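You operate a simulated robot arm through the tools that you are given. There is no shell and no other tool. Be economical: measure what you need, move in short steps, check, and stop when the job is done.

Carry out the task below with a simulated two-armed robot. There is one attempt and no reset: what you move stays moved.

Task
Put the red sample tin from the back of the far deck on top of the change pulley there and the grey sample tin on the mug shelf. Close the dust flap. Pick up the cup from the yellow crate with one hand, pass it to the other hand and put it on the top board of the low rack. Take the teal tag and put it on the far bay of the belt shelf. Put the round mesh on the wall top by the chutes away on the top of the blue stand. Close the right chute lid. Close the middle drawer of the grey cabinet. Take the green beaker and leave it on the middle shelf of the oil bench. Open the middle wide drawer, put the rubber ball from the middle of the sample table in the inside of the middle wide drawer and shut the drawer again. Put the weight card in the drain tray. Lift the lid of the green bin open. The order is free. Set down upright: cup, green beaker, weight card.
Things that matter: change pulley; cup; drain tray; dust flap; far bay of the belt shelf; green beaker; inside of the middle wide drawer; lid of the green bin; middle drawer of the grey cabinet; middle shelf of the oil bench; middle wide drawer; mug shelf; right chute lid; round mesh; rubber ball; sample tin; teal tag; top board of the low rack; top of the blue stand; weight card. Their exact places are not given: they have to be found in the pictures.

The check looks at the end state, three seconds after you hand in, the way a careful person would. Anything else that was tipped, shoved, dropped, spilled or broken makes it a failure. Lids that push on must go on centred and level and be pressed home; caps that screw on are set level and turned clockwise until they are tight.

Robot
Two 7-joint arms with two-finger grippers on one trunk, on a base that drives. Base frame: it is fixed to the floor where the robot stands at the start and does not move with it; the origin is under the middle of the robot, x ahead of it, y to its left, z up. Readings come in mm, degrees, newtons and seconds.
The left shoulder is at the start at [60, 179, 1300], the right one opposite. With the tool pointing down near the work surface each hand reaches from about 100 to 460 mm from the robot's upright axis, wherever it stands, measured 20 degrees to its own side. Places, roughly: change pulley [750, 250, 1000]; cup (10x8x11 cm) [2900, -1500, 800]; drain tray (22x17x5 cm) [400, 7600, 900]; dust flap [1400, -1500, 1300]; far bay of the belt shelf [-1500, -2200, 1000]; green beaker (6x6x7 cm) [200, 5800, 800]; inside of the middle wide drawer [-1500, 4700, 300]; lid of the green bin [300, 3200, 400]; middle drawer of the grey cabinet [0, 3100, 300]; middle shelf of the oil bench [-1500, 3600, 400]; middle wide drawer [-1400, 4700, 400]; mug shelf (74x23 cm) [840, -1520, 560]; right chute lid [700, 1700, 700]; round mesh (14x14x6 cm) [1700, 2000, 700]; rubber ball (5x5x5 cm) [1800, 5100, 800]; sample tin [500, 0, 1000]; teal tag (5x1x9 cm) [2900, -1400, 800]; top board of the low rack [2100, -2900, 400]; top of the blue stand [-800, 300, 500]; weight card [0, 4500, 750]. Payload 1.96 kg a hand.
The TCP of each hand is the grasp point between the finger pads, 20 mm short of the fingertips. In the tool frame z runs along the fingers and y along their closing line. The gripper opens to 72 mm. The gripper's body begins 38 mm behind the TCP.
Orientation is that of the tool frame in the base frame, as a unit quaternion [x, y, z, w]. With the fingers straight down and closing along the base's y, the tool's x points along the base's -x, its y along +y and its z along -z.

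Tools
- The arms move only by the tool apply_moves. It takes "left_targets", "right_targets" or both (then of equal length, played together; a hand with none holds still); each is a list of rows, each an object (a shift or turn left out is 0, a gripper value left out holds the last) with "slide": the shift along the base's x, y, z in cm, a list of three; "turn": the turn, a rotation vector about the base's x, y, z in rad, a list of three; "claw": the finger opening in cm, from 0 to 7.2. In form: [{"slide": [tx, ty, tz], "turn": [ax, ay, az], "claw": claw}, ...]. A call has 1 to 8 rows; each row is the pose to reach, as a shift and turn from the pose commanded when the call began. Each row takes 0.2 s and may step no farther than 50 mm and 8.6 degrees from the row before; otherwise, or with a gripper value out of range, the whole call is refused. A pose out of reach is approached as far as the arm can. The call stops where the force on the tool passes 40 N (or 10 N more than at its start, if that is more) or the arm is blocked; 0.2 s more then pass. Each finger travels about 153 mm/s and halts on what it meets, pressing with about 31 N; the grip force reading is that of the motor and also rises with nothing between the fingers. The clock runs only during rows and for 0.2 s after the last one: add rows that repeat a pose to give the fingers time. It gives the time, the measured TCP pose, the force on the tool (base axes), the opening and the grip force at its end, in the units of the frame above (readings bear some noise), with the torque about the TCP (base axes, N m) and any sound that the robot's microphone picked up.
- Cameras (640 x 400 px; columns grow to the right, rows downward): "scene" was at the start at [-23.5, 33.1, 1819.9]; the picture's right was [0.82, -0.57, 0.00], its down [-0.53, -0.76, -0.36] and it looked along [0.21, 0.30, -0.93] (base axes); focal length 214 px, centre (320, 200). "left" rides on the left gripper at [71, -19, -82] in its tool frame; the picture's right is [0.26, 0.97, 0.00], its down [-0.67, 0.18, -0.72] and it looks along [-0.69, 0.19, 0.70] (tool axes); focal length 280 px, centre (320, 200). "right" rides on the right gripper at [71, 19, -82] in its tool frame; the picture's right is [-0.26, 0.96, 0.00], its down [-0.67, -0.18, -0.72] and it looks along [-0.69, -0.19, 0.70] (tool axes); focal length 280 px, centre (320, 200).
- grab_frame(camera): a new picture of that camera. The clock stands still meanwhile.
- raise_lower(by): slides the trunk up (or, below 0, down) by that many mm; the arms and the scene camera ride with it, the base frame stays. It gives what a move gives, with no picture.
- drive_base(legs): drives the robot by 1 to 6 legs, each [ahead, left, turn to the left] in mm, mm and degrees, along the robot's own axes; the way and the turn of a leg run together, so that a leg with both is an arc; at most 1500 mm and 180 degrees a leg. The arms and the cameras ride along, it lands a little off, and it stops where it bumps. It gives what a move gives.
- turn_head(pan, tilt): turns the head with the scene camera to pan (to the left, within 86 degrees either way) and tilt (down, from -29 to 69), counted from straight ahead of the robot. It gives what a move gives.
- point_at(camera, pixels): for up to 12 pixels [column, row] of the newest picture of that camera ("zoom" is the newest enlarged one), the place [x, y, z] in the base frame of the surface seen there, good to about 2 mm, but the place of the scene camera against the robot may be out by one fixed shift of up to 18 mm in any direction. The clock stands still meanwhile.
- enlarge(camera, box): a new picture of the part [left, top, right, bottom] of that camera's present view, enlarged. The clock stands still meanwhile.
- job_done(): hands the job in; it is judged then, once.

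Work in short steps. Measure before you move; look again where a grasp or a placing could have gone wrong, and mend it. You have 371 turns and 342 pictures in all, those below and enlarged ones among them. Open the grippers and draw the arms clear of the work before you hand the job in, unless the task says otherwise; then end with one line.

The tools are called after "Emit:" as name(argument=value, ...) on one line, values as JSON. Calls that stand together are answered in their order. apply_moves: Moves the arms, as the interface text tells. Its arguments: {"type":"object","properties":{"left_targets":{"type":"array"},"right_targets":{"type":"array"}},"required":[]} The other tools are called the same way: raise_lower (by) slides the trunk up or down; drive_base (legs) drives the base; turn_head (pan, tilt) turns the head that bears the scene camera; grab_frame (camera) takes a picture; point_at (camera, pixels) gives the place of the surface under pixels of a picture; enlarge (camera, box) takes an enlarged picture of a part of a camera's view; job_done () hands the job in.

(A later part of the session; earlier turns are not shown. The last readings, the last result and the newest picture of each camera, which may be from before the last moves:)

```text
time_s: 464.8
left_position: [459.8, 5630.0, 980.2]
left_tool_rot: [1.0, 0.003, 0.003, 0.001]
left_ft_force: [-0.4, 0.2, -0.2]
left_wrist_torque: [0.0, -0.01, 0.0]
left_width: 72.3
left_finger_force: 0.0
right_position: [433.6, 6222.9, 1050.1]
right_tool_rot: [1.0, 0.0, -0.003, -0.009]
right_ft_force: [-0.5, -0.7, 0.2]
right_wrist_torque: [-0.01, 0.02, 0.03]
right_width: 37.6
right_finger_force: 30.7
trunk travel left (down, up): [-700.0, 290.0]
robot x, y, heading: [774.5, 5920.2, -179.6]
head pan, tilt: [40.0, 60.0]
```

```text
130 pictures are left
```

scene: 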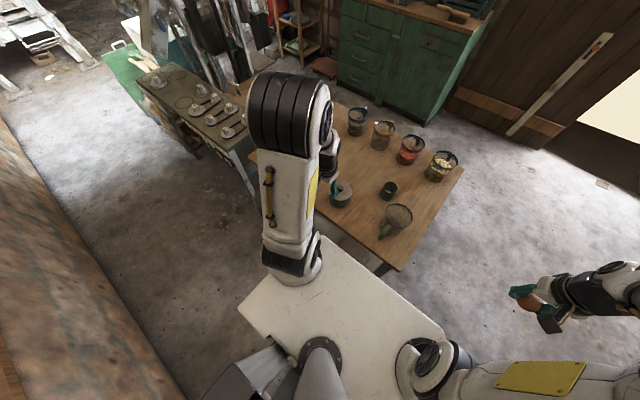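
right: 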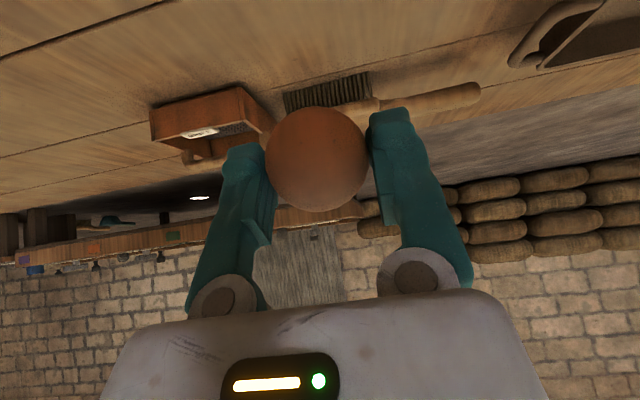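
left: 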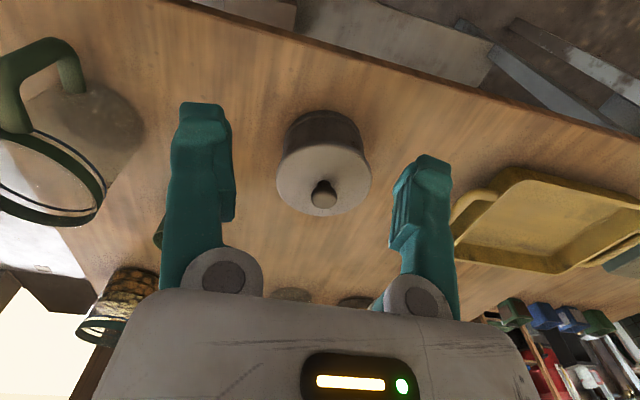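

Good configuration now. Move toward the beaker and tilt gradually.

Emit:
apply_moves(left_targets=[{"slide": [-3, 3, 0], "turn": [0, 0.1, 0]}, {"slide": [-6, 6, 0], "turn": [0, 0.2, 0]}, {"slide": [-8, 9, -1], "turn": [0, 0.32, 0]}, {"slide": [-10, 12, -2], "turn": [0, 0.44, 0]}, {"slide": [-12, 14.5, -3], "turn": [0, 0.56, 0]}, {"slide": [-14, 15.9, -5], "turn": [0, 0.68, 0]}, {"slide": [-15.9, 15.9, -7.5], "turn": [0, 0.7, 0]}])

Emit:
grab_frame(camera="left")

```text
time_s: 466.4
left_position: [299.6, 5787.5, 905.2]
left_tool_rot: [0.94, 0.003, -0.34, 0.001]
left_ft_force: [0.2, 0.4, -0.7]
left_wrist_torque: [0.01, 0.01, -0.01]
left_width: 72.3
left_finger_force: 0.0
right_position: [433.9, 6223.0, 1050.2]
right_tool_rot: [1.0, -0.001, -0.002, -0.009]
right_ft_force: [0.1, -0.4, -0.2]
right_wrist_torque: [0.02, -0.04, -0.02]
right_width: 37.5
right_finger_force: 30.5
trunk travel left (down, up): [-700.0, 290.0]
robot x, y, heading: [774.5, 5920.7, -180.0]
head pan, tilt: [40.0, 60.0]
```

```text
129 pictures are left
```

left: 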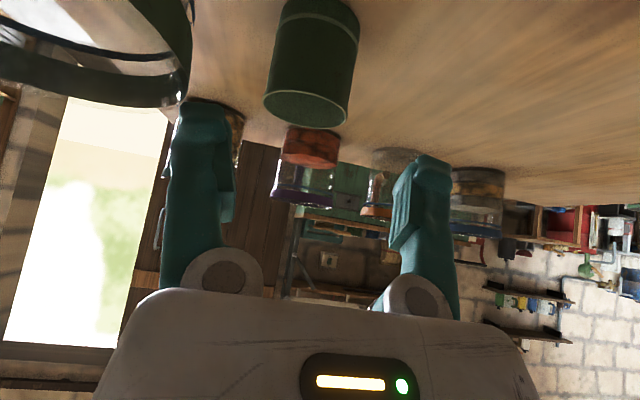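

Advance along the axis onto the beaker and close.

Emit:
apply_moves(left_targets=[{"slide": [-2.0, 0.2, -1.6]}, {"slide": [-4.4, 0.2, -4.4]}, {"slide": [-6.6, 0.2, -7.0]}, {"slide": [-8.2, 0.2, -8.8]}])

Emit:
grab_frame(camera="left")

```text
time_s: 467.4
left_position: [218.0, 5788.9, 817.5]
left_tool_rot: [0.941, 0.002, -0.34, 0.0]
left_ft_force: [0.7, 0.3, 0.6]
left_wrist_torque: [0.01, -0.04, -0.03]
left_width: 71.9
left_finger_force: 0.1
right_position: [434.8, 6222.5, 1050.7]
right_tool_rot: [1.0, -0.001, -0.003, -0.009]
right_ft_force: [-0.3, 0.0, 0.2]
right_wrist_torque: [-0.01, 0.0, 0.01]
right_width: 37.4
right_finger_force: 30.6
trunk travel left (down, up): [-700.0, 290.0]
robot x, y, heading: [777.3, 5926.5, -179.8]
head pan, tilt: [40.0, 60.0]
```

```text
128 pictures are left
```

left: 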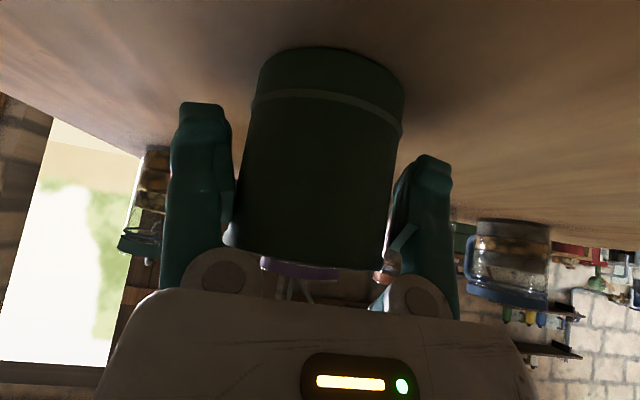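

Beaker is between the fingers. Close and lift slightly.

Emit:
apply_moves(left_targets=[{"claw": 4.5}, {"claw": 4.5}, {"claw": 4.5}, {"slide": [0, 0, 1]}, {"slide": [0, 0, 3]}, {"slide": [0.5, -0.3, 7]}])

Emit:
grab_frame(camera="left")

```text
time_s: 468.8
left_position: [224.4, 5785.8, 887.1]
left_tool_rot: [0.94, 0.002, -0.341, 0.0]
left_ft_force: [0.0, 0.5, -0.1]
left_wrist_torque: [-0.03, 0.03, 0.0]
left_width: 62.7
left_finger_force: 31.7
right_position: [435.2, 6222.5, 1050.4]
right_tool_rot: [1.0, 0.0, -0.003, -0.008]
right_ft_force: [-0.6, -0.6, -0.7]
right_wrist_torque: [0.0, 0.02, 0.0]
right_width: 37.5
right_finger_force: 30.8
trunk travel left (down, up): [-700.0, 290.0]
robot x, y, heading: [772.7, 5926.6, -179.8]
head pan, tilt: [40.0, 60.0]
```

```text
127 pictures are left
```

left: 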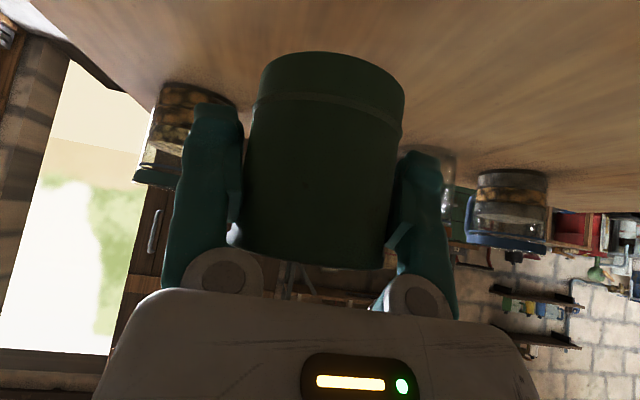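

Beaker held upright. Raise, back off and drive round the far end of the island to the left aisle.

Emit:
raise_lower(by=120)

Emit:
drive_base(legs=[[-250, 0, 0], [0, -650, 0], [1450, 0, 0]])

Emit:
turn_head(pan=30, tilt=35)

Emit:
grab_frame(camera="scene")

```text
time_s: 470.3
left_position: [224.1, 5785.8, 1006.5]
left_tool_rot: [0.941, 0.002, -0.339, 0.001]
left_ft_force: [0.1, 0.7, -0.9]
left_wrist_torque: [-0.04, 0.01, -0.01]
left_width: 62.7
left_finger_force: 30.9
right_position: [435.0, 6223.1, 1170.5]
right_tool_rot: [1.0, 0.0, -0.003, -0.008]
right_ft_force: [0.8, -0.3, -0.2]
right_wrist_torque: [-0.03, 0.01, 0.01]
right_width: 37.3
right_finger_force: 31.1
trunk travel left (down, up): [-820.0, 170.0]
robot x, y, heading: [775.5, 5926.2, -179.9]
head pan, tilt: [40.0, 60.0]
```

```text
time_s: 482.1
left_position: [-971.9, 6411.8, 1007.7]
left_tool_rot: [0.941, 0.008, -0.339, 0.002]
left_ft_force: [0.1, -0.1, -1.1]
left_wrist_torque: [0.0, 0.01, 0.03]
left_width: 60.9
left_finger_force: 31.0
right_position: [-767.1, 6851.8, 1171.2]
right_tool_rot: [1.0, 0.005, -0.003, -0.008]
right_ft_force: [-0.7, 0.4, -0.1]
right_wrist_torque: [0.0, -0.01, -0.01]
right_width: 37.3
right_finger_force: 30.8
trunk travel left (down, up): [-820.0, 170.0]
robot x, y, heading: [-423.2, 6555.9, -179.2]
head pan, tilt: [40.0, 60.0]
```

```text
time_s: 483.0
left_position: [-971.8, 6411.7, 1007.8]
left_tool_rot: [0.941, 0.009, -0.339, 0.003]
left_ft_force: [-0.5, 0.8, -0.5]
left_wrist_torque: [-0.03, 0.01, 0.02]
left_width: 60.7
left_finger_force: 31.5
right_position: [-768.1, 6852.1, 1170.9]
right_tool_rot: [1.0, 0.006, -0.003, -0.008]
right_ft_force: [-0.1, 0.6, -0.6]
right_wrist_torque: [-0.01, 0.03, 0.01]
right_width: 37.1
right_finger_force: 30.6
trunk travel left (down, up): [-820.0, 170.0]
robot x, y, heading: [-423.6, 6559.0, -179.0]
head pan, tilt: [30.0, 35.0]
```

```text
126 pictures are left
```

scene: 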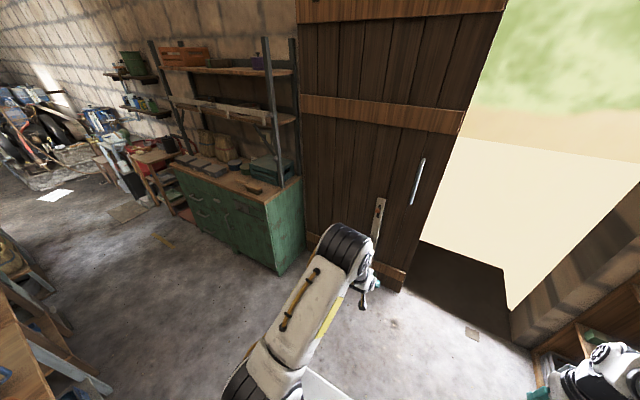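

Emit:
point_at(camera="scene", pixels=[[270, 230], [200, 210], [190, 190], [230, 200], [60, 300], [40, 350], [165, 190], [215, 225], [30, 250], [150, 170], [120, 250]])

Emit:
enlarge(camera="scene", box=[120, 120, 320, 280])

```text
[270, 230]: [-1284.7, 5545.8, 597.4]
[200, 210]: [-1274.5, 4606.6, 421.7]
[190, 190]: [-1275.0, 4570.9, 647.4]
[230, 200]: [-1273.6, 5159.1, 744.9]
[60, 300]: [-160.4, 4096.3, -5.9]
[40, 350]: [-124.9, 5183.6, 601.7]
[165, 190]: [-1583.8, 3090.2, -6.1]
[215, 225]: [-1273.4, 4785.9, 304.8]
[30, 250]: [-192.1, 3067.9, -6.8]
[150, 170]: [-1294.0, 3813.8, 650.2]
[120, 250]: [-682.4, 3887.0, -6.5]
```

```text
2.50 times, centred on (220, 200) of scene
```

zoom: 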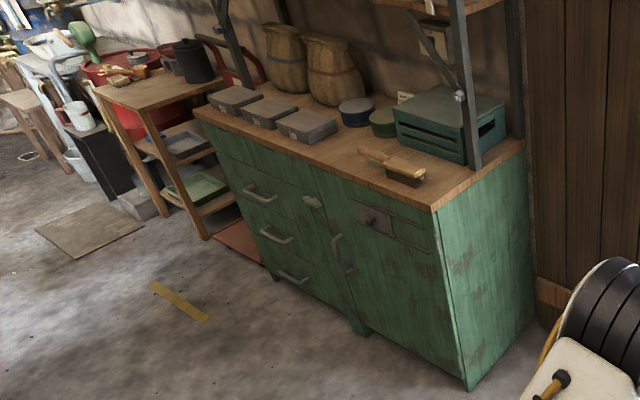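

Clear aisle. Drive along it to the oil bench at y≈3700.

Emit:
drive_base(legs=[[100, 100, -1], [0, 1400, 0], [0, 1200, 0]])

Emit:
turn_head(pan=0, tilt=40)

Emit:
grab_frame(camera="scene")

```text
time_s: 496.6
left_position: [-1077.3, 3730.3, 1005.5]
left_tool_rot: [0.941, -0.002, -0.34, -0.002]
left_ft_force: [0.1, 0.5, -0.4]
left_wrist_torque: [0.01, 0.0, 0.02]
left_width: 59.1
left_finger_force: 31.0
right_position: [-863.3, 4166.2, 1170.0]
right_tool_rot: [1.0, -0.004, -0.002, -0.008]
right_ft_force: [-0.3, -0.1, -0.2]
right_wrist_torque: [-0.03, 0.02, -0.02]
right_width: 37.2
right_finger_force: 31.0
trunk travel left (down, up): [-820.0, 170.0]
robot x, y, heading: [-529.9, 3862.4, 179.6]
head pan, tilt: [30.0, 35.0]
```

```text
time_s: 497.5
left_position: [-1078.0, 3729.7, 1007.0]
left_tool_rot: [0.941, -0.002, -0.34, -0.001]
left_ft_force: [-0.1, -0.4, -1.5]
left_wrist_torque: [0.04, -0.02, 0.0]
left_width: 59.3
left_finger_force: 31.7
right_position: [-863.9, 4165.8, 1171.4]
right_tool_rot: [1.0, -0.005, -0.004, -0.008]
right_ft_force: [0.3, -0.1, -0.4]
right_wrist_torque: [-0.04, 0.01, 0.02]
right_width: 37.2
right_finger_force: 30.9
trunk travel left (down, up): [-820.0, 170.0]
robot x, y, heading: [-522.9, 3862.1, 179.6]
head pan, tilt: [0.0, 40.0]
```

```text
124 pictures are left
```

scene: 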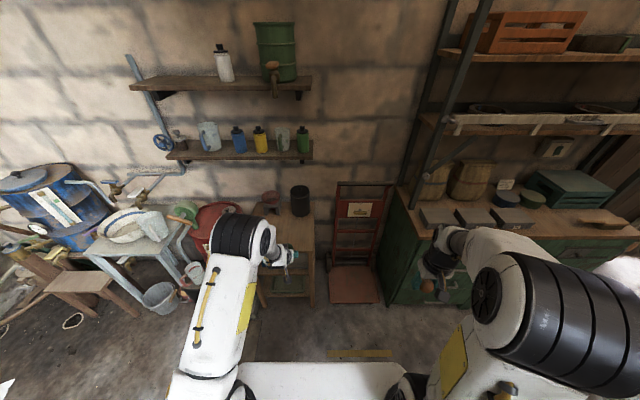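

Emit:
enlarge(camera="scene", box=[230, 170, 350, 310])

Emit:
grab_frame(camera="left")

```text
2.86 times, centred on (290, 240) of scene
```

zoom: 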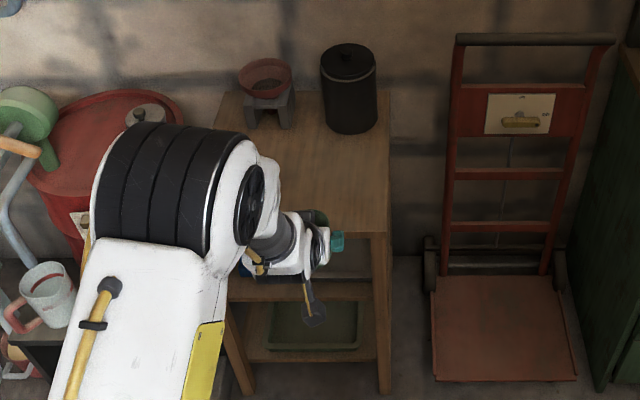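

```text
122 pictures are left
```

left: 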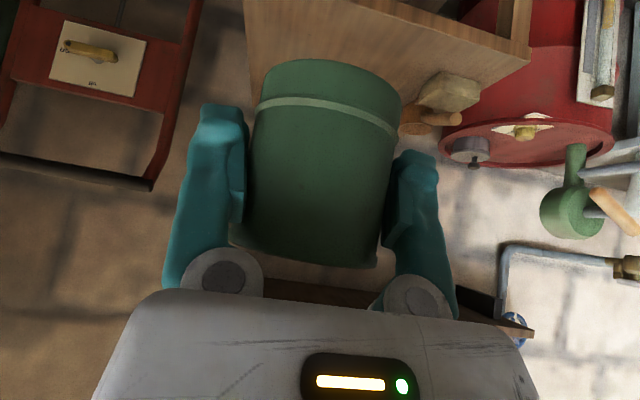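

Shift left 350 so the rack appears between the arms.

Emit:
drive_base(legs=[[0, 330, 0]])

Emit:
turn_head(pan=-10, tilt=45)

Emit:
enlarge(camera="scene", box=[210, 130, 410, 290])

```text
time_s: 499.7
left_position: [-1077.4, 3398.3, 1007.0]
left_tool_rot: [0.941, -0.001, -0.339, -0.001]
left_ft_force: [-0.5, 0.2, -0.2]
left_wrist_torque: [0.0, -0.02, -0.02]
left_width: 58.9
left_finger_force: 31.7
right_position: [-865.2, 3835.1, 1170.5]
right_tool_rot: [1.0, -0.003, -0.002, -0.007]
right_ft_force: [-0.1, -1.4, -0.8]
right_wrist_torque: [0.0, -0.02, -0.03]
right_width: 37.5
right_finger_force: 31.6
trunk travel left (down, up): [-820.0, 170.0]
robot x, y, heading: [-528.2, 3531.4, 179.5]
head pan, tilt: [0.0, 40.0]
```

```text
time_s: 500.4
left_position: [-1078.5, 3397.2, 1006.5]
left_tool_rot: [0.94, 0.0, -0.34, -0.002]
left_ft_force: [0.7, -0.3, -0.2]
left_wrist_torque: [0.0, 0.01, -0.02]
left_width: 58.9
left_finger_force: 30.7
right_position: [-866.1, 3834.2, 1169.9]
right_tool_rot: [1.0, -0.004, -0.002, -0.009]
right_ft_force: [0.9, 0.0, 0.9]
right_wrist_torque: [0.02, -0.01, 0.01]
right_width: 37.5
right_finger_force: 31.2
trunk travel left (down, up): [-820.0, 170.0]
robot x, y, heading: [-530.7, 3531.4, 179.9]
head pan, tilt: [-10.0, 45.0]
```

```text
2.50 times, centred on (310, 210) of scene
```

zoom: 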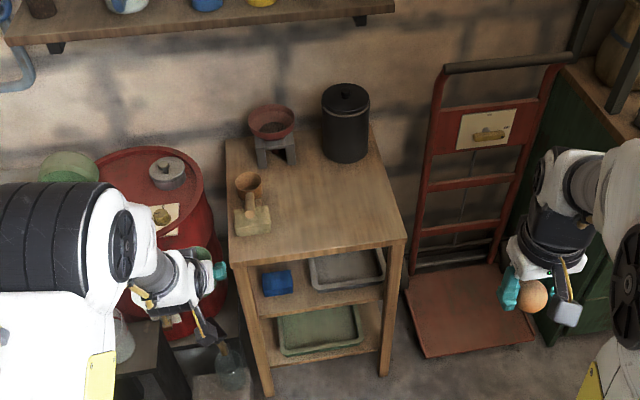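

Emit:
point_at(camera="zoom", pixels=[[232, 262], [400, 242], [250, 300], [380, 285], [300, 300], [278, 295], [262, 270], [292, 270], [315, 285], [380, 270], [310, 255], [300, 305]])

Emit:
enlarge(camera="scene", box=[280, 220, 376, 280])

```text
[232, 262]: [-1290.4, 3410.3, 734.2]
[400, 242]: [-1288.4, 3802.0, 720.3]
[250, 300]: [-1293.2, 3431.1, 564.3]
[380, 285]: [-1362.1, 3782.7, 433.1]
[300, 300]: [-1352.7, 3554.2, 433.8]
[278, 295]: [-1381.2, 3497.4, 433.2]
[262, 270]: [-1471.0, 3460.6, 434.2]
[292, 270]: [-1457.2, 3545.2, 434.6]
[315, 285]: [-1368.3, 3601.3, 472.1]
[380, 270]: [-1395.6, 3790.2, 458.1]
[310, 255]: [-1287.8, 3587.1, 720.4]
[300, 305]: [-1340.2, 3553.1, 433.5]
```

```text
6.67 times, centred on (328, 250) of scene
```

zoom: 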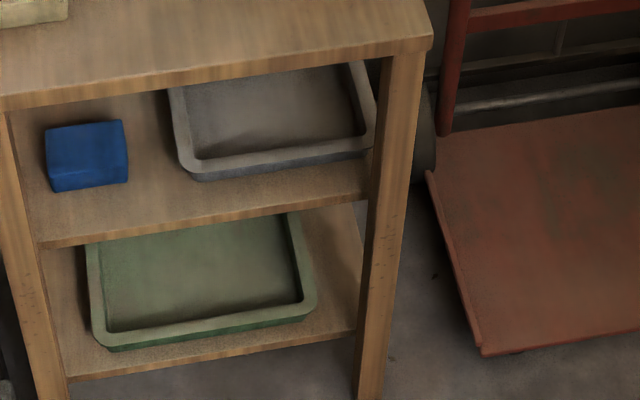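

Emit:
point_at(camera="zoom", pixels=[[230, 178], [200, 185], [230, 215], [200, 222], [130, 225], [90, 190], [125, 180], [150, 150], [60, 230], [160, 190], [340, 160], [180, 150]])

```text
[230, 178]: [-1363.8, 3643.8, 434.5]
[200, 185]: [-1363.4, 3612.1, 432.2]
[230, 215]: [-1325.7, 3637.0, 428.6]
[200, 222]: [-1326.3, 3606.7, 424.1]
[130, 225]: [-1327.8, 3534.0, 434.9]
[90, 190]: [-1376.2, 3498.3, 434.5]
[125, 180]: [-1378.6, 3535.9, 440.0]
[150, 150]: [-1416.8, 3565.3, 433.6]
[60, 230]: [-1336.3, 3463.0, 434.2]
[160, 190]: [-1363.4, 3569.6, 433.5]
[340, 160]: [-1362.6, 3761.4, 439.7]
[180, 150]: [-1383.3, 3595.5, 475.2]
```

The middle shelf (true z≈439, front edge x≈−1334) has a tray and a block; a strip in front remains around y≈3560. I position the base so the left hand is in front of it, then lower.

Emit:
drive_base(legs=[[130, -160, 0]])

Emit:
raise_lower(by=-400)

Emit:
raise_lower(by=-100)

Emit:
grab_frame(camera="left")

Emit:
grab_frame(camera="scene")

```text
time_s: 502.1
left_position: [-1207.4, 3558.1, 1008.4]
left_tool_rot: [0.941, 0.0, -0.339, -0.001]
left_ft_force: [0.8, 0.7, -0.9]
left_wrist_torque: [0.04, 0.0, -0.01]
left_width: 59.0
left_finger_force: 30.8
right_position: [-995.5, 3993.5, 1170.9]
right_tool_rot: [1.0, -0.003, -0.004, -0.009]
right_ft_force: [-0.5, -0.1, -0.5]
right_wrist_torque: [-0.01, 0.0, 0.01]
right_width: 37.3
right_finger_force: 31.1
trunk travel left (down, up): [-820.0, 170.0]
robot x, y, heading: [-659.2, 3695.0, 179.9]
head pan, tilt: [-10.0, 45.0]
```

```text
time_s: 505.9
left_position: [-1208.0, 3559.7, 607.0]
left_tool_rot: [0.941, -0.002, -0.339, -0.001]
left_ft_force: [0.1, -0.2, -0.7]
left_wrist_torque: [-0.03, 0.01, 0.01]
left_width: 59.1
left_finger_force: 31.1
right_position: [-995.4, 3995.5, 769.8]
right_tool_rot: [1.0, -0.004, -0.002, -0.008]
right_ft_force: [-0.7, -0.6, -1.6]
right_wrist_torque: [-0.01, 0.03, 0.0]
right_width: 37.5
right_finger_force: 30.7
trunk travel left (down, up): [-420.0, 570.0]
robot x, y, heading: [-660.4, 3693.9, 179.8]
head pan, tilt: [-10.0, 45.0]
```

```text
time_s: 507.2
left_position: [-1208.3, 3558.5, 507.2]
left_tool_rot: [0.94, 0.0, -0.34, -0.001]
left_ft_force: [0.1, -0.6, -0.2]
left_wrist_torque: [0.01, -0.01, -0.02]
left_width: 58.5
left_finger_force: 31.3
right_position: [-994.9, 3995.3, 670.0]
right_tool_rot: [1.0, -0.004, -0.002, -0.008]
right_ft_force: [0.4, 0.3, -1.2]
right_wrist_torque: [0.0, 0.0, 0.0]
right_width: 37.4
right_finger_force: 30.7
trunk travel left (down, up): [-320.0, 670.0]
robot x, y, heading: [-654.7, 3694.4, 179.9]
head pan, tilt: [-10.0, 45.0]
```

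```text
119 pictures are left
```

left: 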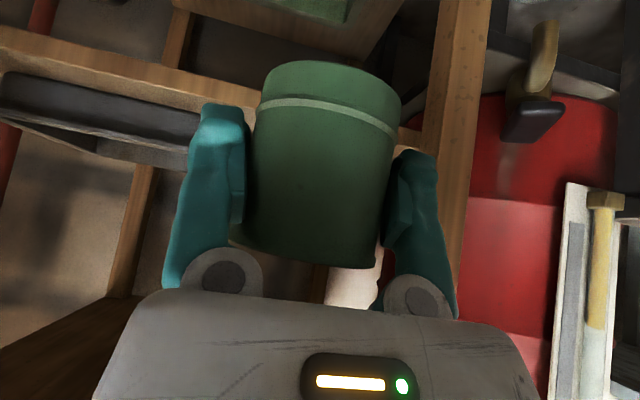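

```text
118 pictures are left
```

scene: 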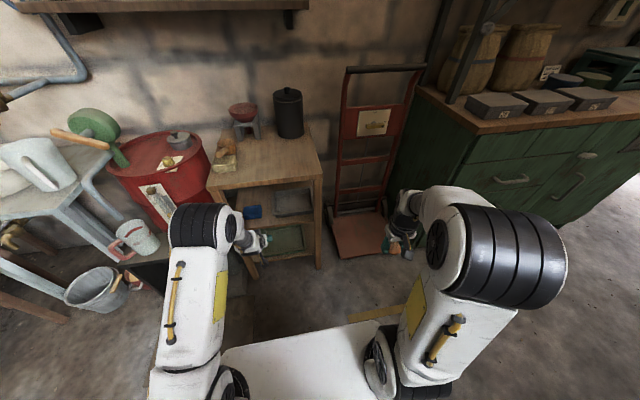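

Emit:
point_at(camera="left", pixels=[[100, 62], [160, 80], [100, 78], [60, 105], [150, 125], [190, 115], [195, 140], [230, 95], [300, 55], [415, 130], [400, 60]])

```text
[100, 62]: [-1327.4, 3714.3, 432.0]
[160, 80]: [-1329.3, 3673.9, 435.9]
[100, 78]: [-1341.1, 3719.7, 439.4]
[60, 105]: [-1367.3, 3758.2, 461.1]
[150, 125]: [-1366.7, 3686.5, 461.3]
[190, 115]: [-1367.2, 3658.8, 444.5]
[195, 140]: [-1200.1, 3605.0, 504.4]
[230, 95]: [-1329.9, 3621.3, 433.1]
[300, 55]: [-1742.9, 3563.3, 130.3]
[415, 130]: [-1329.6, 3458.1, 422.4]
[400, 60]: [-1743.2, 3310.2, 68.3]
```

Shelf edge x −1329, top z 439; tray front x −1367. I slide in at z≈487 to TCP (−1348,3553).

Emit:
apply_moves(left_targets=[{"slide": [-2, -0.3, -1]}, {"slide": [-5, -0.6, -2]}, {"slide": [-8, -0.6, -2]}, {"slide": [-11, -0.6, -2]}, {"slide": [-13, -0.6, -2]}])

Emit:
grab_frame(camera="left")

Emit:
enlarge(camera="scene", box=[200, 170, 340, 270])

```text
time_s: 508.4
left_position: [-1339.0, 3552.3, 486.5]
left_tool_rot: [0.941, 0.0, -0.339, -0.001]
left_ft_force: [1.1, -0.2, -0.5]
left_wrist_torque: [0.03, 0.01, 0.01]
left_width: 58.6
left_finger_force: 30.9
right_position: [-995.4, 3995.0, 670.3]
right_tool_rot: [1.0, -0.003, -0.002, -0.008]
right_ft_force: [0.5, -0.4, -0.5]
right_wrist_torque: [0.01, -0.01, -0.05]
right_width: 37.3
right_finger_force: 31.0
trunk travel left (down, up): [-320.0, 670.0]
robot x, y, heading: [-657.1, 3693.0, 179.5]
head pan, tilt: [-10.0, 45.0]
```

```text
117 pictures are left
```

left: 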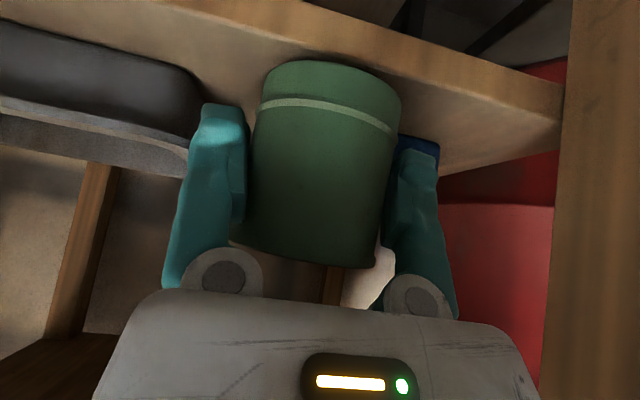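

```text
4.00 times, centred on (270, 220) of scene
```

zoom: 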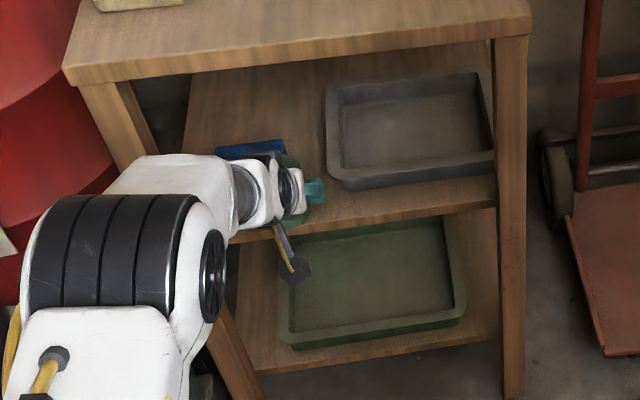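

Emit:
point_at(camera="left", pixels=[[425, 146], [410, 140], [190, 85], [195, 120], [330, 30], [450, 65], [240, 90], [330, 75], [300, 250]])

```text
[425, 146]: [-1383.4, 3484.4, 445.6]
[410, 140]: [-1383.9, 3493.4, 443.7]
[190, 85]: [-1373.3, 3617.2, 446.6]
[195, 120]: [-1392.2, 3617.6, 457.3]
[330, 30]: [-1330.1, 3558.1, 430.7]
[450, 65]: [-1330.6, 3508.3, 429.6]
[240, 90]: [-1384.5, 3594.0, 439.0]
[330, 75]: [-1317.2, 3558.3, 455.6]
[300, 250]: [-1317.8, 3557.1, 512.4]
```

Wrist view: block front x −1384, tray corner (−1374,3617). Target TCP (−1348.5,3570): beaker almost fully on the shelf with clearance. Move and lower.

Emit:
apply_moves(left_targets=[{"slide": [-0.4, 1.0, 0]}, {"slide": [-0.9, 1.75, 0]}, {"slide": [-0.9, 1.75, -0.5]}, {"slide": [-0.9, 1.75, -0.8]}])

Emit:
grab_frame(camera="left")

```text
time_s: 509.4
left_position: [-1348.2, 3570.9, 478.8]
left_tool_rot: [0.941, 0.0, -0.339, -0.001]
left_ft_force: [0.3, 0.3, -0.1]
left_wrist_torque: [0.03, 0.0, -0.01]
left_width: 58.6
left_finger_force: 31.1
right_position: [-995.6, 3994.1, 670.6]
right_tool_rot: [1.0, -0.004, -0.002, -0.008]
right_ft_force: [-0.1, 0.4, -0.3]
right_wrist_torque: [0.02, 0.03, -0.01]
right_width: 37.0
right_finger_force: 31.5
trunk travel left (down, up): [-320.0, 670.0]
robot x, y, heading: [-656.5, 3696.3, 179.8]
head pan, tilt: [-10.0, 45.0]
```

```text
115 pictures are left
```

left: 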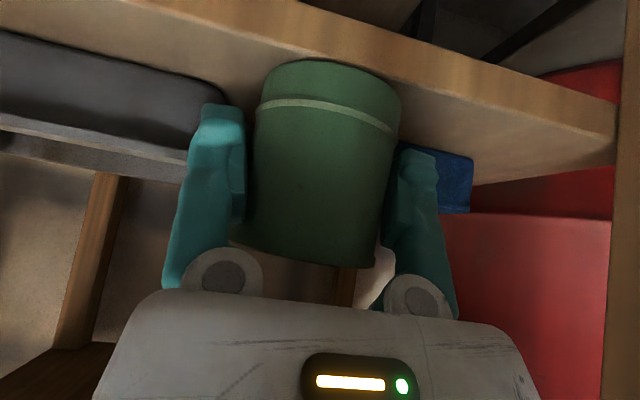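

Emit:
apply_moves(left_targets=[{"slide": [0, -0.1, -0.2]}, {"slide": [0, -0.1, -0.4]}, {"slide": [0, -0.1, -0.6]}])

```text
time_s: 510.2
left_position: [-1348.2, 3569.3, 478.7]
left_tool_rot: [0.939, 0.0, -0.344, -0.001]
left_ft_force: [3.7, -0.3, 24.4]
left_wrist_torque: [0.52, 0.41, -0.1]
left_width: 58.8
left_finger_force: 30.7
right_position: [-993.4, 3995.2, 672.3]
right_tool_rot: [1.0, -0.003, -0.004, -0.008]
right_ft_force: [0.2, 0.7, 0.2]
right_wrist_torque: [0.01, -0.02, 0.03]
right_width: 37.3
right_finger_force: 31.4
trunk travel left (down, up): [-320.0, 670.0]
robot x, y, heading: [-657.8, 3691.6, 179.9]
head pan, tilt: [-10.0, 45.0]
```

Contact at a bottom edge (slight tilt). Ease a little and open to release; it will settle flat.

Emit:
apply_moves(left_targets=[{"slide": [0, 0, 0.1]}, {"slide": [0, 0, 0.0], "claw": 6.0}, {"slide": [0, 0, 0.0], "claw": 6.3}, {"slide": [0, 0, 0.0], "claw": 6.6}, {"slide": [0, 0, 0.0], "claw": 6.6}])

Emit:
grab_frame(camera="left")

```text
time_s: 511.4
left_position: [-1347.9, 3569.9, 471.9]
left_tool_rot: [0.94, -0.001, -0.34, -0.001]
left_ft_force: [-0.4, 0.0, 0.1]
left_wrist_torque: [-0.02, -0.02, 0.0]
left_width: 66.1
left_finger_force: 0.1
right_position: [-995.5, 3994.2, 670.9]
right_tool_rot: [1.0, -0.003, -0.003, -0.008]
right_ft_force: [-0.1, -0.1, -0.4]
right_wrist_torque: [0.01, 0.0, -0.02]
right_width: 37.3
right_finger_force: 31.2
trunk travel left (down, up): [-320.0, 670.0]
robot x, y, heading: [-659.3, 3696.2, 179.6]
head pan, tilt: [-10.0, 45.0]
```

```text
114 pictures are left
```

left: 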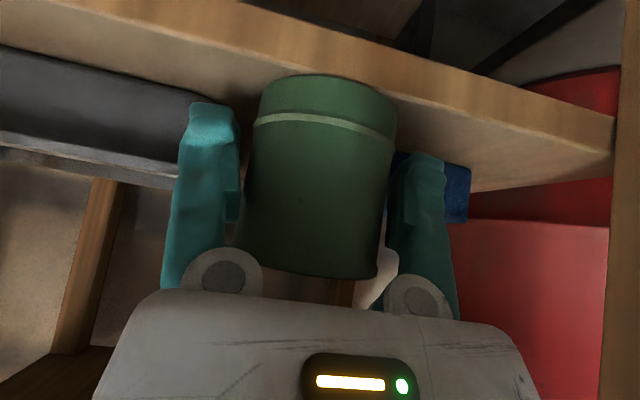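

Released. Withdraw back along the tool axis.

Emit:
apply_moves(left_targets=[{"slide": [1.3, 0, 1.5]}, {"slide": [3.5, 0, 3.5]}, {"slide": [7, 0, 5]}, {"slide": [11, 0, 5]}, {"slide": [15, 0, 5]}])

Emit:
grab_frame(camera="left")

Emit:
enlarge(camera="scene", box=[200, 170, 340, 270])

```text
time_s: 512.6
left_position: [-1196.7, 3568.8, 522.2]
left_tool_rot: [0.94, -0.001, -0.34, -0.001]
left_ft_force: [0.9, 0.1, -0.1]
left_wrist_torque: [0.04, 0.01, 0.01]
left_width: 66.1
left_finger_force: 0.0
right_position: [-996.3, 3995.4, 670.5]
right_tool_rot: [1.0, -0.005, -0.003, -0.008]
right_ft_force: [0.2, 0.4, -1.3]
right_wrist_torque: [-0.01, -0.01, -0.02]
right_width: 37.2
right_finger_force: 31.0
trunk travel left (down, up): [-320.0, 670.0]
robot x, y, heading: [-657.0, 3697.7, 180.0]
head pan, tilt: [-10.0, 45.0]
```

```text
113 pictures are left
```

left: 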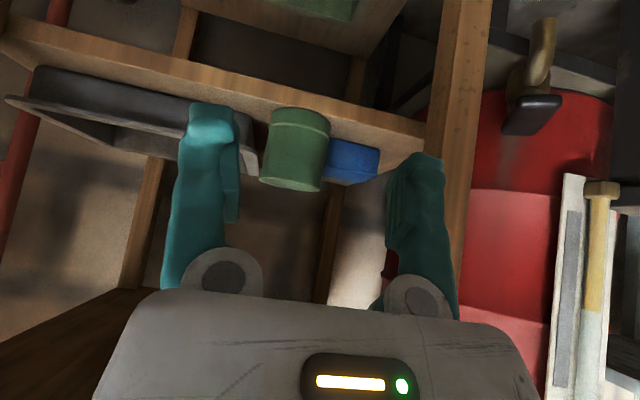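

```text
4.00 times, centred on (270, 220) of scene
```

zoom: 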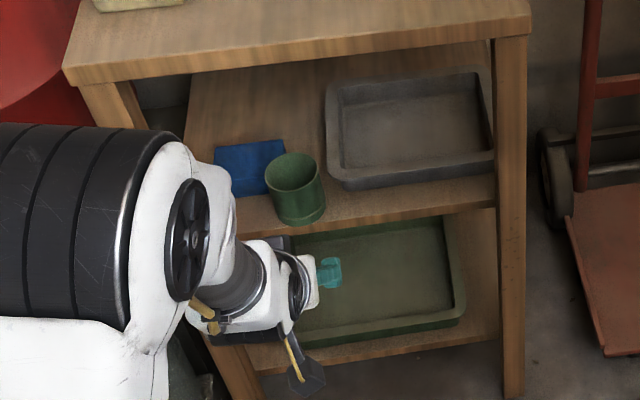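

Beaker placed upright. Untilt the left hand, back off, and go to the green chest.

Emit:
apply_moves(left_targets=[{"slide": [2, 0, 1], "turn": [0, -0.14, 0]}, {"slide": [4, 0, 2], "turn": [0, -0.28, 0]}, {"slide": [6, 0, 3], "turn": [0, -0.42, 0]}, {"slide": [8, -1, 3], "turn": [0, -0.56, 0]}, {"slide": [10, -2, 3], "turn": [0, -0.69, 0]}])

Emit:
raise_lower(by=200)

Emit:
drive_base(legs=[[-100, 0, 0], [0, -1050, 0]])

Emit:
turn_head(pan=0, tilt=45)

Emit:
grab_frame(camera="scene")

```text
time_s: 513.8
left_position: [-1097.9, 3547.8, 553.2]
left_tool_rot: [1.0, 0.0, -0.001, -0.001]
left_ft_force: [-0.2, 0.5, 0.2]
left_wrist_torque: [-0.01, -0.01, 0.0]
left_width: 65.7
left_finger_force: 0.1
right_position: [-994.3, 3994.0, 670.3]
right_tool_rot: [1.0, -0.004, -0.003, -0.008]
right_ft_force: [-0.2, 0.1, -0.8]
right_wrist_torque: [-0.03, 0.01, -0.02]
right_width: 37.3
right_finger_force: 31.2
trunk travel left (down, up): [-320.0, 670.0]
robot x, y, heading: [-657.9, 3694.8, 179.9]
head pan, tilt: [-10.0, 45.0]
```

```text
time_s: 516.0
left_position: [-1097.5, 3548.2, 753.6]
left_tool_rot: [1.0, 0.0, -0.002, -0.001]
left_ft_force: [-0.5, -0.3, -0.3]
left_wrist_torque: [-0.02, -0.02, -0.02]
left_width: 66.3
left_finger_force: 0.0
right_position: [-994.6, 3994.6, 870.1]
right_tool_rot: [1.0, -0.004, -0.003, -0.007]
right_ft_force: [-0.1, 0.0, -0.4]
right_wrist_torque: [-0.02, 0.0, -0.01]
right_width: 37.4
right_finger_force: 30.8
trunk travel left (down, up): [-520.0, 470.0]
robot x, y, heading: [-654.9, 3696.4, 179.6]
head pan, tilt: [-10.0, 45.0]
```

```text
time_s: 522.1
left_position: [-994.0, 4599.8, 752.7]
left_tool_rot: [1.0, 0.0, -0.001, -0.001]
left_ft_force: [-0.1, 0.3, -1.6]
left_wrist_torque: [-0.01, -0.01, 0.0]
left_width: 66.0
left_finger_force: 0.1
right_position: [-889.6, 5044.0, 871.0]
right_tool_rot: [1.0, -0.005, -0.002, -0.008]
right_ft_force: [-0.2, 0.8, -0.8]
right_wrist_torque: [0.05, -0.02, -0.01]
right_width: 37.3
right_finger_force: 30.9
trunk travel left (down, up): [-520.0, 470.0]
robot x, y, heading: [-555.7, 4745.0, 179.7]
head pan, tilt: [-10.0, 45.0]
```

```text
time_s: 522.9
left_position: [-993.1, 4599.0, 752.1]
left_tool_rot: [1.0, -0.002, -0.001, 0.0]
left_ft_force: [0.7, 0.0, -0.4]
left_wrist_torque: [-0.02, 0.0, 0.04]
left_width: 65.9
left_finger_force: 0.0
right_position: [-889.9, 5043.9, 870.8]
right_tool_rot: [1.0, -0.004, -0.003, -0.009]
right_ft_force: [0.3, 0.2, -1.8]
right_wrist_torque: [0.02, 0.01, -0.01]
right_width: 37.3
right_finger_force: 30.7
trunk travel left (down, up): [-520.0, 470.0]
robot x, y, heading: [-555.3, 4744.8, 179.8]
head pan, tilt: [0.0, 45.0]
```

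```text
111 pictures are left
```

scene: 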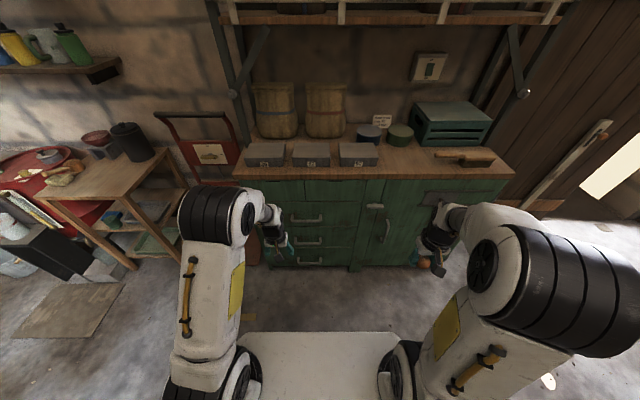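

Emit:
enlarge(camera="scene", box=[240, 170, 400, 275])

Emit:
point_at(camera="zoom", pixels=[[270, 200], [290, 285], [250, 285], [270, 285], [330, 290], [280, 340], [300, 365], [330, 230], [290, 195], [420, 285], [250, 340], [320, 320]])

```text
3.81 times, centred on (320, 222) of scene
```

zoom: 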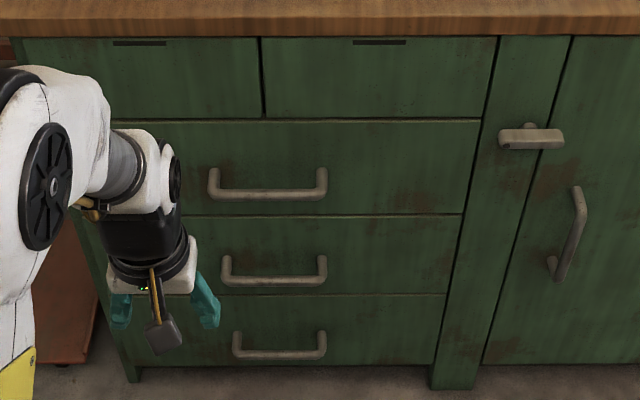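

```text
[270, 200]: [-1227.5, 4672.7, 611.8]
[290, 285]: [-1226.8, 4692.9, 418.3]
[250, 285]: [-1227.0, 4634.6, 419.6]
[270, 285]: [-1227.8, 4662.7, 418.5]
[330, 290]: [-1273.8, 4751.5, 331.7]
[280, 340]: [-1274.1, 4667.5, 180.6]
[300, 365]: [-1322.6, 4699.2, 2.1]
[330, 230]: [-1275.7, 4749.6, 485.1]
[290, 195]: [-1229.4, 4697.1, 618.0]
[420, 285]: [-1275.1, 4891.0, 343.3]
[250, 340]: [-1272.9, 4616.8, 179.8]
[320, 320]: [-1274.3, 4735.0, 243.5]
```

Middle wide drawer handle bar ≈ (−1236,4680,424), panel x≈−1280. I'll hook it with the left closed fingers tilted 40°, and pull by driving back. Lower the trunk and tilt.

Emit:
drive_base(legs=[[0, -65, 0]])

Emit:
raise_lower(by=-240)

Emit:
apply_moves(left_targets=[{"slide": [-1.5, 0, 0], "turn": [0, 0.12, 0], "claw": 0}, {"slide": [-3, 0, 0], "turn": [0, 0.24, 0]}, {"slide": [-5, 0, -1], "turn": [0, 0.36, 0]}, {"slide": [-7, 0.3, -2], "turn": [0, 0.48, 0]}, {"slide": [-9, 0.6, -3], "turn": [0, 0.6, 0]}, {"slide": [-10.5, 1, -4], "turn": [0, 0.7, 0]}])

Emit:
grab_frame(camera="left")

```text
time_s: 523.8
left_position: [-992.3, 4663.2, 753.2]
left_tool_rot: [1.0, -0.002, -0.002, 0.001]
left_ft_force: [-0.5, 0.6, 0.2]
left_wrist_torque: [-0.05, 0.03, 0.02]
left_width: 66.1
left_finger_force: 0.0
right_position: [-888.7, 5110.6, 869.8]
right_tool_rot: [1.0, -0.004, -0.002, -0.008]
right_ft_force: [0.2, 0.1, -0.8]
right_wrist_torque: [-0.04, 0.03, -0.03]
right_width: 36.9
right_finger_force: 31.0
trunk travel left (down, up): [-520.0, 470.0]
robot x, y, heading: [-551.6, 4808.5, 179.5]
head pan, tilt: [0.0, 45.0]
```

```text
time_s: 526.3
left_position: [-992.2, 4661.7, 513.5]
left_tool_rot: [1.0, -0.002, -0.003, -0.001]
left_ft_force: [-1.0, 0.2, -0.3]
left_wrist_torque: [-0.04, 0.0, 0.02]
left_width: 65.9
left_finger_force: 0.0
right_position: [-888.9, 5108.0, 629.6]
right_tool_rot: [1.0, -0.005, -0.002, -0.009]
right_ft_force: [-0.6, 0.1, 0.5]
right_wrist_torque: [0.02, -0.01, -0.02]
right_width: 37.6
right_finger_force: 31.3
trunk travel left (down, up): [-280.0, 710.0]
robot x, y, heading: [-552.5, 4805.4, 179.8]
head pan, tilt: [0.0, 45.0]
```

```text
time_s: 527.7
left_position: [-1098.0, 4673.2, 472.1]
left_tool_rot: [0.938, -0.001, -0.345, 0.0]
left_ft_force: [-0.4, 0.3, -0.6]
left_wrist_torque: [0.01, 0.02, -0.01]
left_width: 0.1
left_finger_force: 29.6
right_position: [-890.4, 5108.1, 630.4]
right_tool_rot: [1.0, -0.004, -0.002, -0.009]
right_ft_force: [-0.7, 0.7, -0.6]
right_wrist_torque: [-0.03, -0.01, -0.01]
right_width: 37.2
right_finger_force: 31.1
trunk travel left (down, up): [-280.0, 710.0]
robot x, y, heading: [-554.1, 4804.7, 179.4]
head pan, tilt: [0.0, 45.0]
```

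```text
109 pictures are left
```

left: 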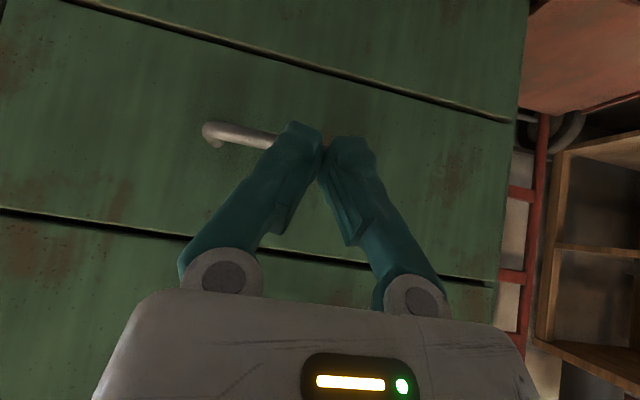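

Emit:
point_at(camera="left", pixels=[[245, 134], [215, 128], [268, 140], [235, 125], [250, 180], [350, 90], [215, 145]])

```text
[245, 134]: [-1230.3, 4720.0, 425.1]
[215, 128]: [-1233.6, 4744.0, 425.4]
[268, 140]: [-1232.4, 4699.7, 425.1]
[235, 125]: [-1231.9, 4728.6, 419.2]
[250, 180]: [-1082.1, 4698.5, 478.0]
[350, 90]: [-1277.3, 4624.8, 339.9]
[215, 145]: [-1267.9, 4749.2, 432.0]
```

Bar centre ≈(−1237, z 424), gap to panel ~34 mm. Drive ahead 113, then insert the fingers behind the bar along the tool axis.

Emit:
drive_base(legs=[[110, 0, 0]])

Emit:
apply_moves(left_targets=[{"slide": [0, 0, 0.8]}, {"slide": [0, 0, 0.8]}])

```text
time_s: 528.9
left_position: [-1209.0, 4674.0, 472.7]
left_tool_rot: [0.939, -0.003, -0.344, -0.002]
left_ft_force: [0.1, 0.5, 0.0]
left_wrist_torque: [-0.01, 0.01, 0.0]
left_width: 0.1
left_finger_force: 29.4
right_position: [-999.7, 5110.6, 629.7]
right_tool_rot: [1.0, -0.005, -0.003, -0.009]
right_ft_force: [0.6, 0.9, -0.8]
right_wrist_torque: [-0.03, -0.01, -0.01]
right_width: 37.3
right_finger_force: 31.2
trunk travel left (down, up): [-280.0, 710.0]
robot x, y, heading: [-661.9, 4808.2, 179.8]
head pan, tilt: [0.0, 45.0]
```

```text
time_s: 529.5
left_position: [-1208.2, 4674.8, 481.3]
left_tool_rot: [0.939, -0.003, -0.345, -0.001]
left_ft_force: [-0.3, -0.2, 0.0]
left_wrist_torque: [0.01, -0.01, 0.01]
left_width: 0.3
left_finger_force: 29.3
right_position: [-1001.5, 5108.9, 630.1]
right_tool_rot: [1.0, -0.006, -0.003, -0.008]
right_ft_force: [-0.1, -0.1, -0.2]
right_wrist_torque: [0.01, 0.03, 0.0]
right_width: 37.3
right_finger_force: 31.2
trunk travel left (down, up): [-280.0, 710.0]
robot x, y, heading: [-664.8, 4806.0, 179.5]
head pan, tilt: [0.0, 45.0]
```

Emit:
apply_moves(left_targets=[{"slide": [-1.4, 0, -1.5]}, {"slide": [-2.8, 0, -3.1]}, {"slide": [-4.2, 0, -4.7]}])

Emit:
grab_frame(camera="left")

```text
time_s: 530.3
left_position: [-1251.9, 4674.0, 434.6]
left_tool_rot: [0.939, -0.003, -0.344, -0.001]
left_ft_force: [-3.3, -0.7, 4.6]
left_wrist_torque: [0.1, -0.03, 0.02]
left_width: 0.4
left_finger_force: 30.4
right_position: [-999.9, 5109.8, 631.3]
right_tool_rot: [1.0, -0.006, -0.003, -0.009]
right_ft_force: [-0.1, -0.2, -0.8]
right_wrist_torque: [0.0, -0.03, -0.02]
right_width: 37.5
right_finger_force: 31.1
trunk travel left (down, up): [-280.0, 710.0]
robot x, y, heading: [-661.8, 4808.4, 179.5]
head pan, tilt: [0.0, 45.0]
```

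```text
108 pictures are left
```

left: 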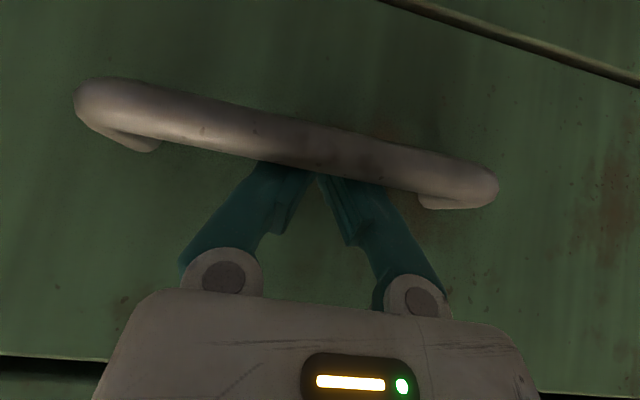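

Fingers are hooked behind the bar. Pull by arm a little first, then drive back.

Emit:
apply_moves(left_targets=[{"slide": [1, 0, 0]}, {"slide": [2, 0, 0]}, {"slide": [3, 0, 0]}, {"slide": [4, 0, 0]}])

```text
time_s: 531.3
left_position: [-1210.0, 4674.8, 433.3]
left_tool_rot: [0.939, -0.003, -0.344, -0.001]
left_ft_force: [-0.1, -0.7, 0.6]
left_wrist_torque: [-0.01, 0.01, -0.01]
left_width: 0.0
left_finger_force: 29.4
right_position: [-1000.8, 5109.3, 629.9]
right_tool_rot: [1.0, -0.005, -0.003, -0.009]
right_ft_force: [-0.3, 0.2, 0.1]
right_wrist_torque: [0.03, 0.02, 0.02]
right_width: 37.1
right_finger_force: 30.9
trunk travel left (down, up): [-280.0, 710.0]
robot x, y, heading: [-661.8, 4808.2, 179.5]
head pan, tilt: [0.0, 45.0]
```

Emit:
drive_base(legs=[[-190, 0, 0]])

Emit:
grab_frame(camera="left")

Emit:
grab_frame(camera="scene")

```text
time_s: 532.9
left_position: [-1022.5, 4673.4, 434.6]
left_tool_rot: [0.939, -0.002, -0.345, 0.0]
left_ft_force: [0.1, 0.0, 0.4]
left_wrist_torque: [0.0, -0.01, 0.0]
left_width: 0.0
left_finger_force: 29.9
right_position: [-810.1, 5106.9, 631.3]
right_tool_rot: [1.0, -0.005, -0.003, -0.009]
right_ft_force: [0.6, 0.7, -0.1]
right_wrist_torque: [0.03, -0.02, 0.01]
right_width: 37.3
right_finger_force: 31.1
trunk travel left (down, up): [-280.0, 710.0]
robot x, y, heading: [-473.1, 4802.9, 179.3]
head pan, tilt: [0.0, 45.0]
```

```text
107 pictures are left
```

left: 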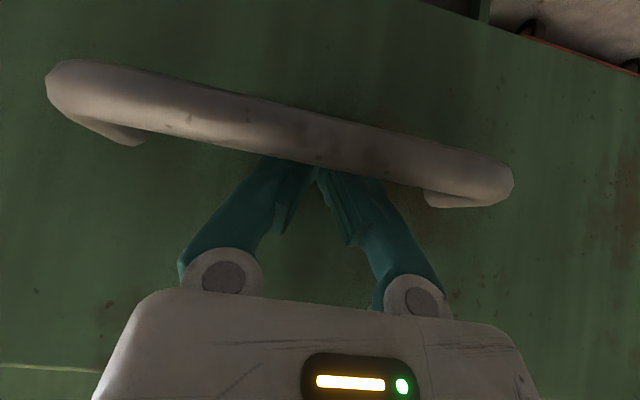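

```text
106 pictures are left
```

scene: 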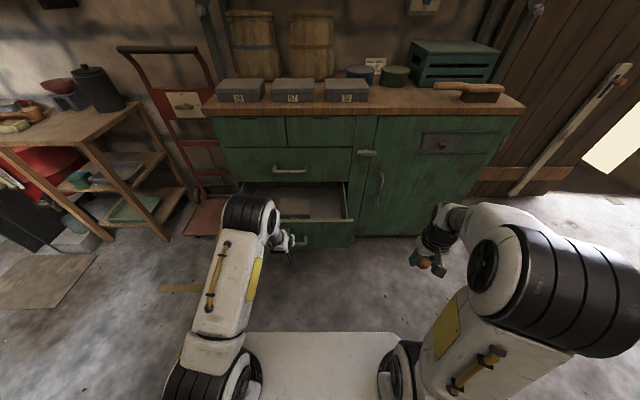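

Drawer is open ~22 cm. Unhook the left hand along its axis.

Emit:
apply_moves(left_targets=[{"slide": [-0.3, 0, 0]}, {"slide": [1.5, 0, 2.1]}, {"slide": [4, 0, 5]}, {"slide": [6, -1, 8]}, {"slide": [8, -2, 10]}])

Emit:
enlarge(camera="scene", box=[220, 150, 400, 260])

Emit:
point_at(camera="zoom", pixels=[[300, 200], [350, 190], [440, 250], [440, 180], [250, 200], [300, 130], [420, 230], [200, 150], [380, 150], [390, 210]])

```text
time_s: 534.1
left_position: [-940.7, 4651.5, 535.0]
left_tool_rot: [0.939, -0.002, -0.344, 0.0]
left_ft_force: [0.7, -0.4, 0.1]
left_wrist_torque: [0.0, 0.0, 0.01]
left_width: 0.0
left_finger_force: 28.9
right_position: [-810.3, 5108.7, 631.4]
right_tool_rot: [1.0, -0.005, -0.004, -0.009]
right_ft_force: [0.3, -0.2, 0.0]
right_wrist_torque: [0.01, 0.01, -0.03]
right_width: 37.2
right_finger_force: 30.9
trunk travel left (down, up): [-280.0, 710.0]
robot x, y, heading: [-473.5, 4805.7, 179.8]
head pan, tilt: [0.0, 45.0]
```

```text
3.56 times, centred on (310, 205) of scene
```

zoom: 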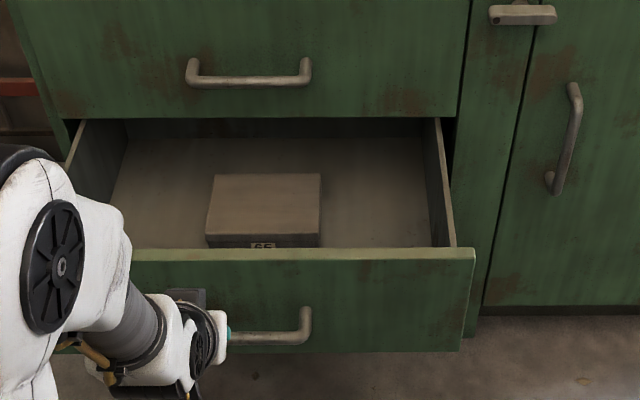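

```text
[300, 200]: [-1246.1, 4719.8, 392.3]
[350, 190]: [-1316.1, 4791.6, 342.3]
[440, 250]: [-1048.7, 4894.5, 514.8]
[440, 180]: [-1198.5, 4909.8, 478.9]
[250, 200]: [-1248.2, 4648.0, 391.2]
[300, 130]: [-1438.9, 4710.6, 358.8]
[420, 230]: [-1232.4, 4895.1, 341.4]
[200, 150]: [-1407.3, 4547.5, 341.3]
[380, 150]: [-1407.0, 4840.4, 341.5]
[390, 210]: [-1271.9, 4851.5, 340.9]
```

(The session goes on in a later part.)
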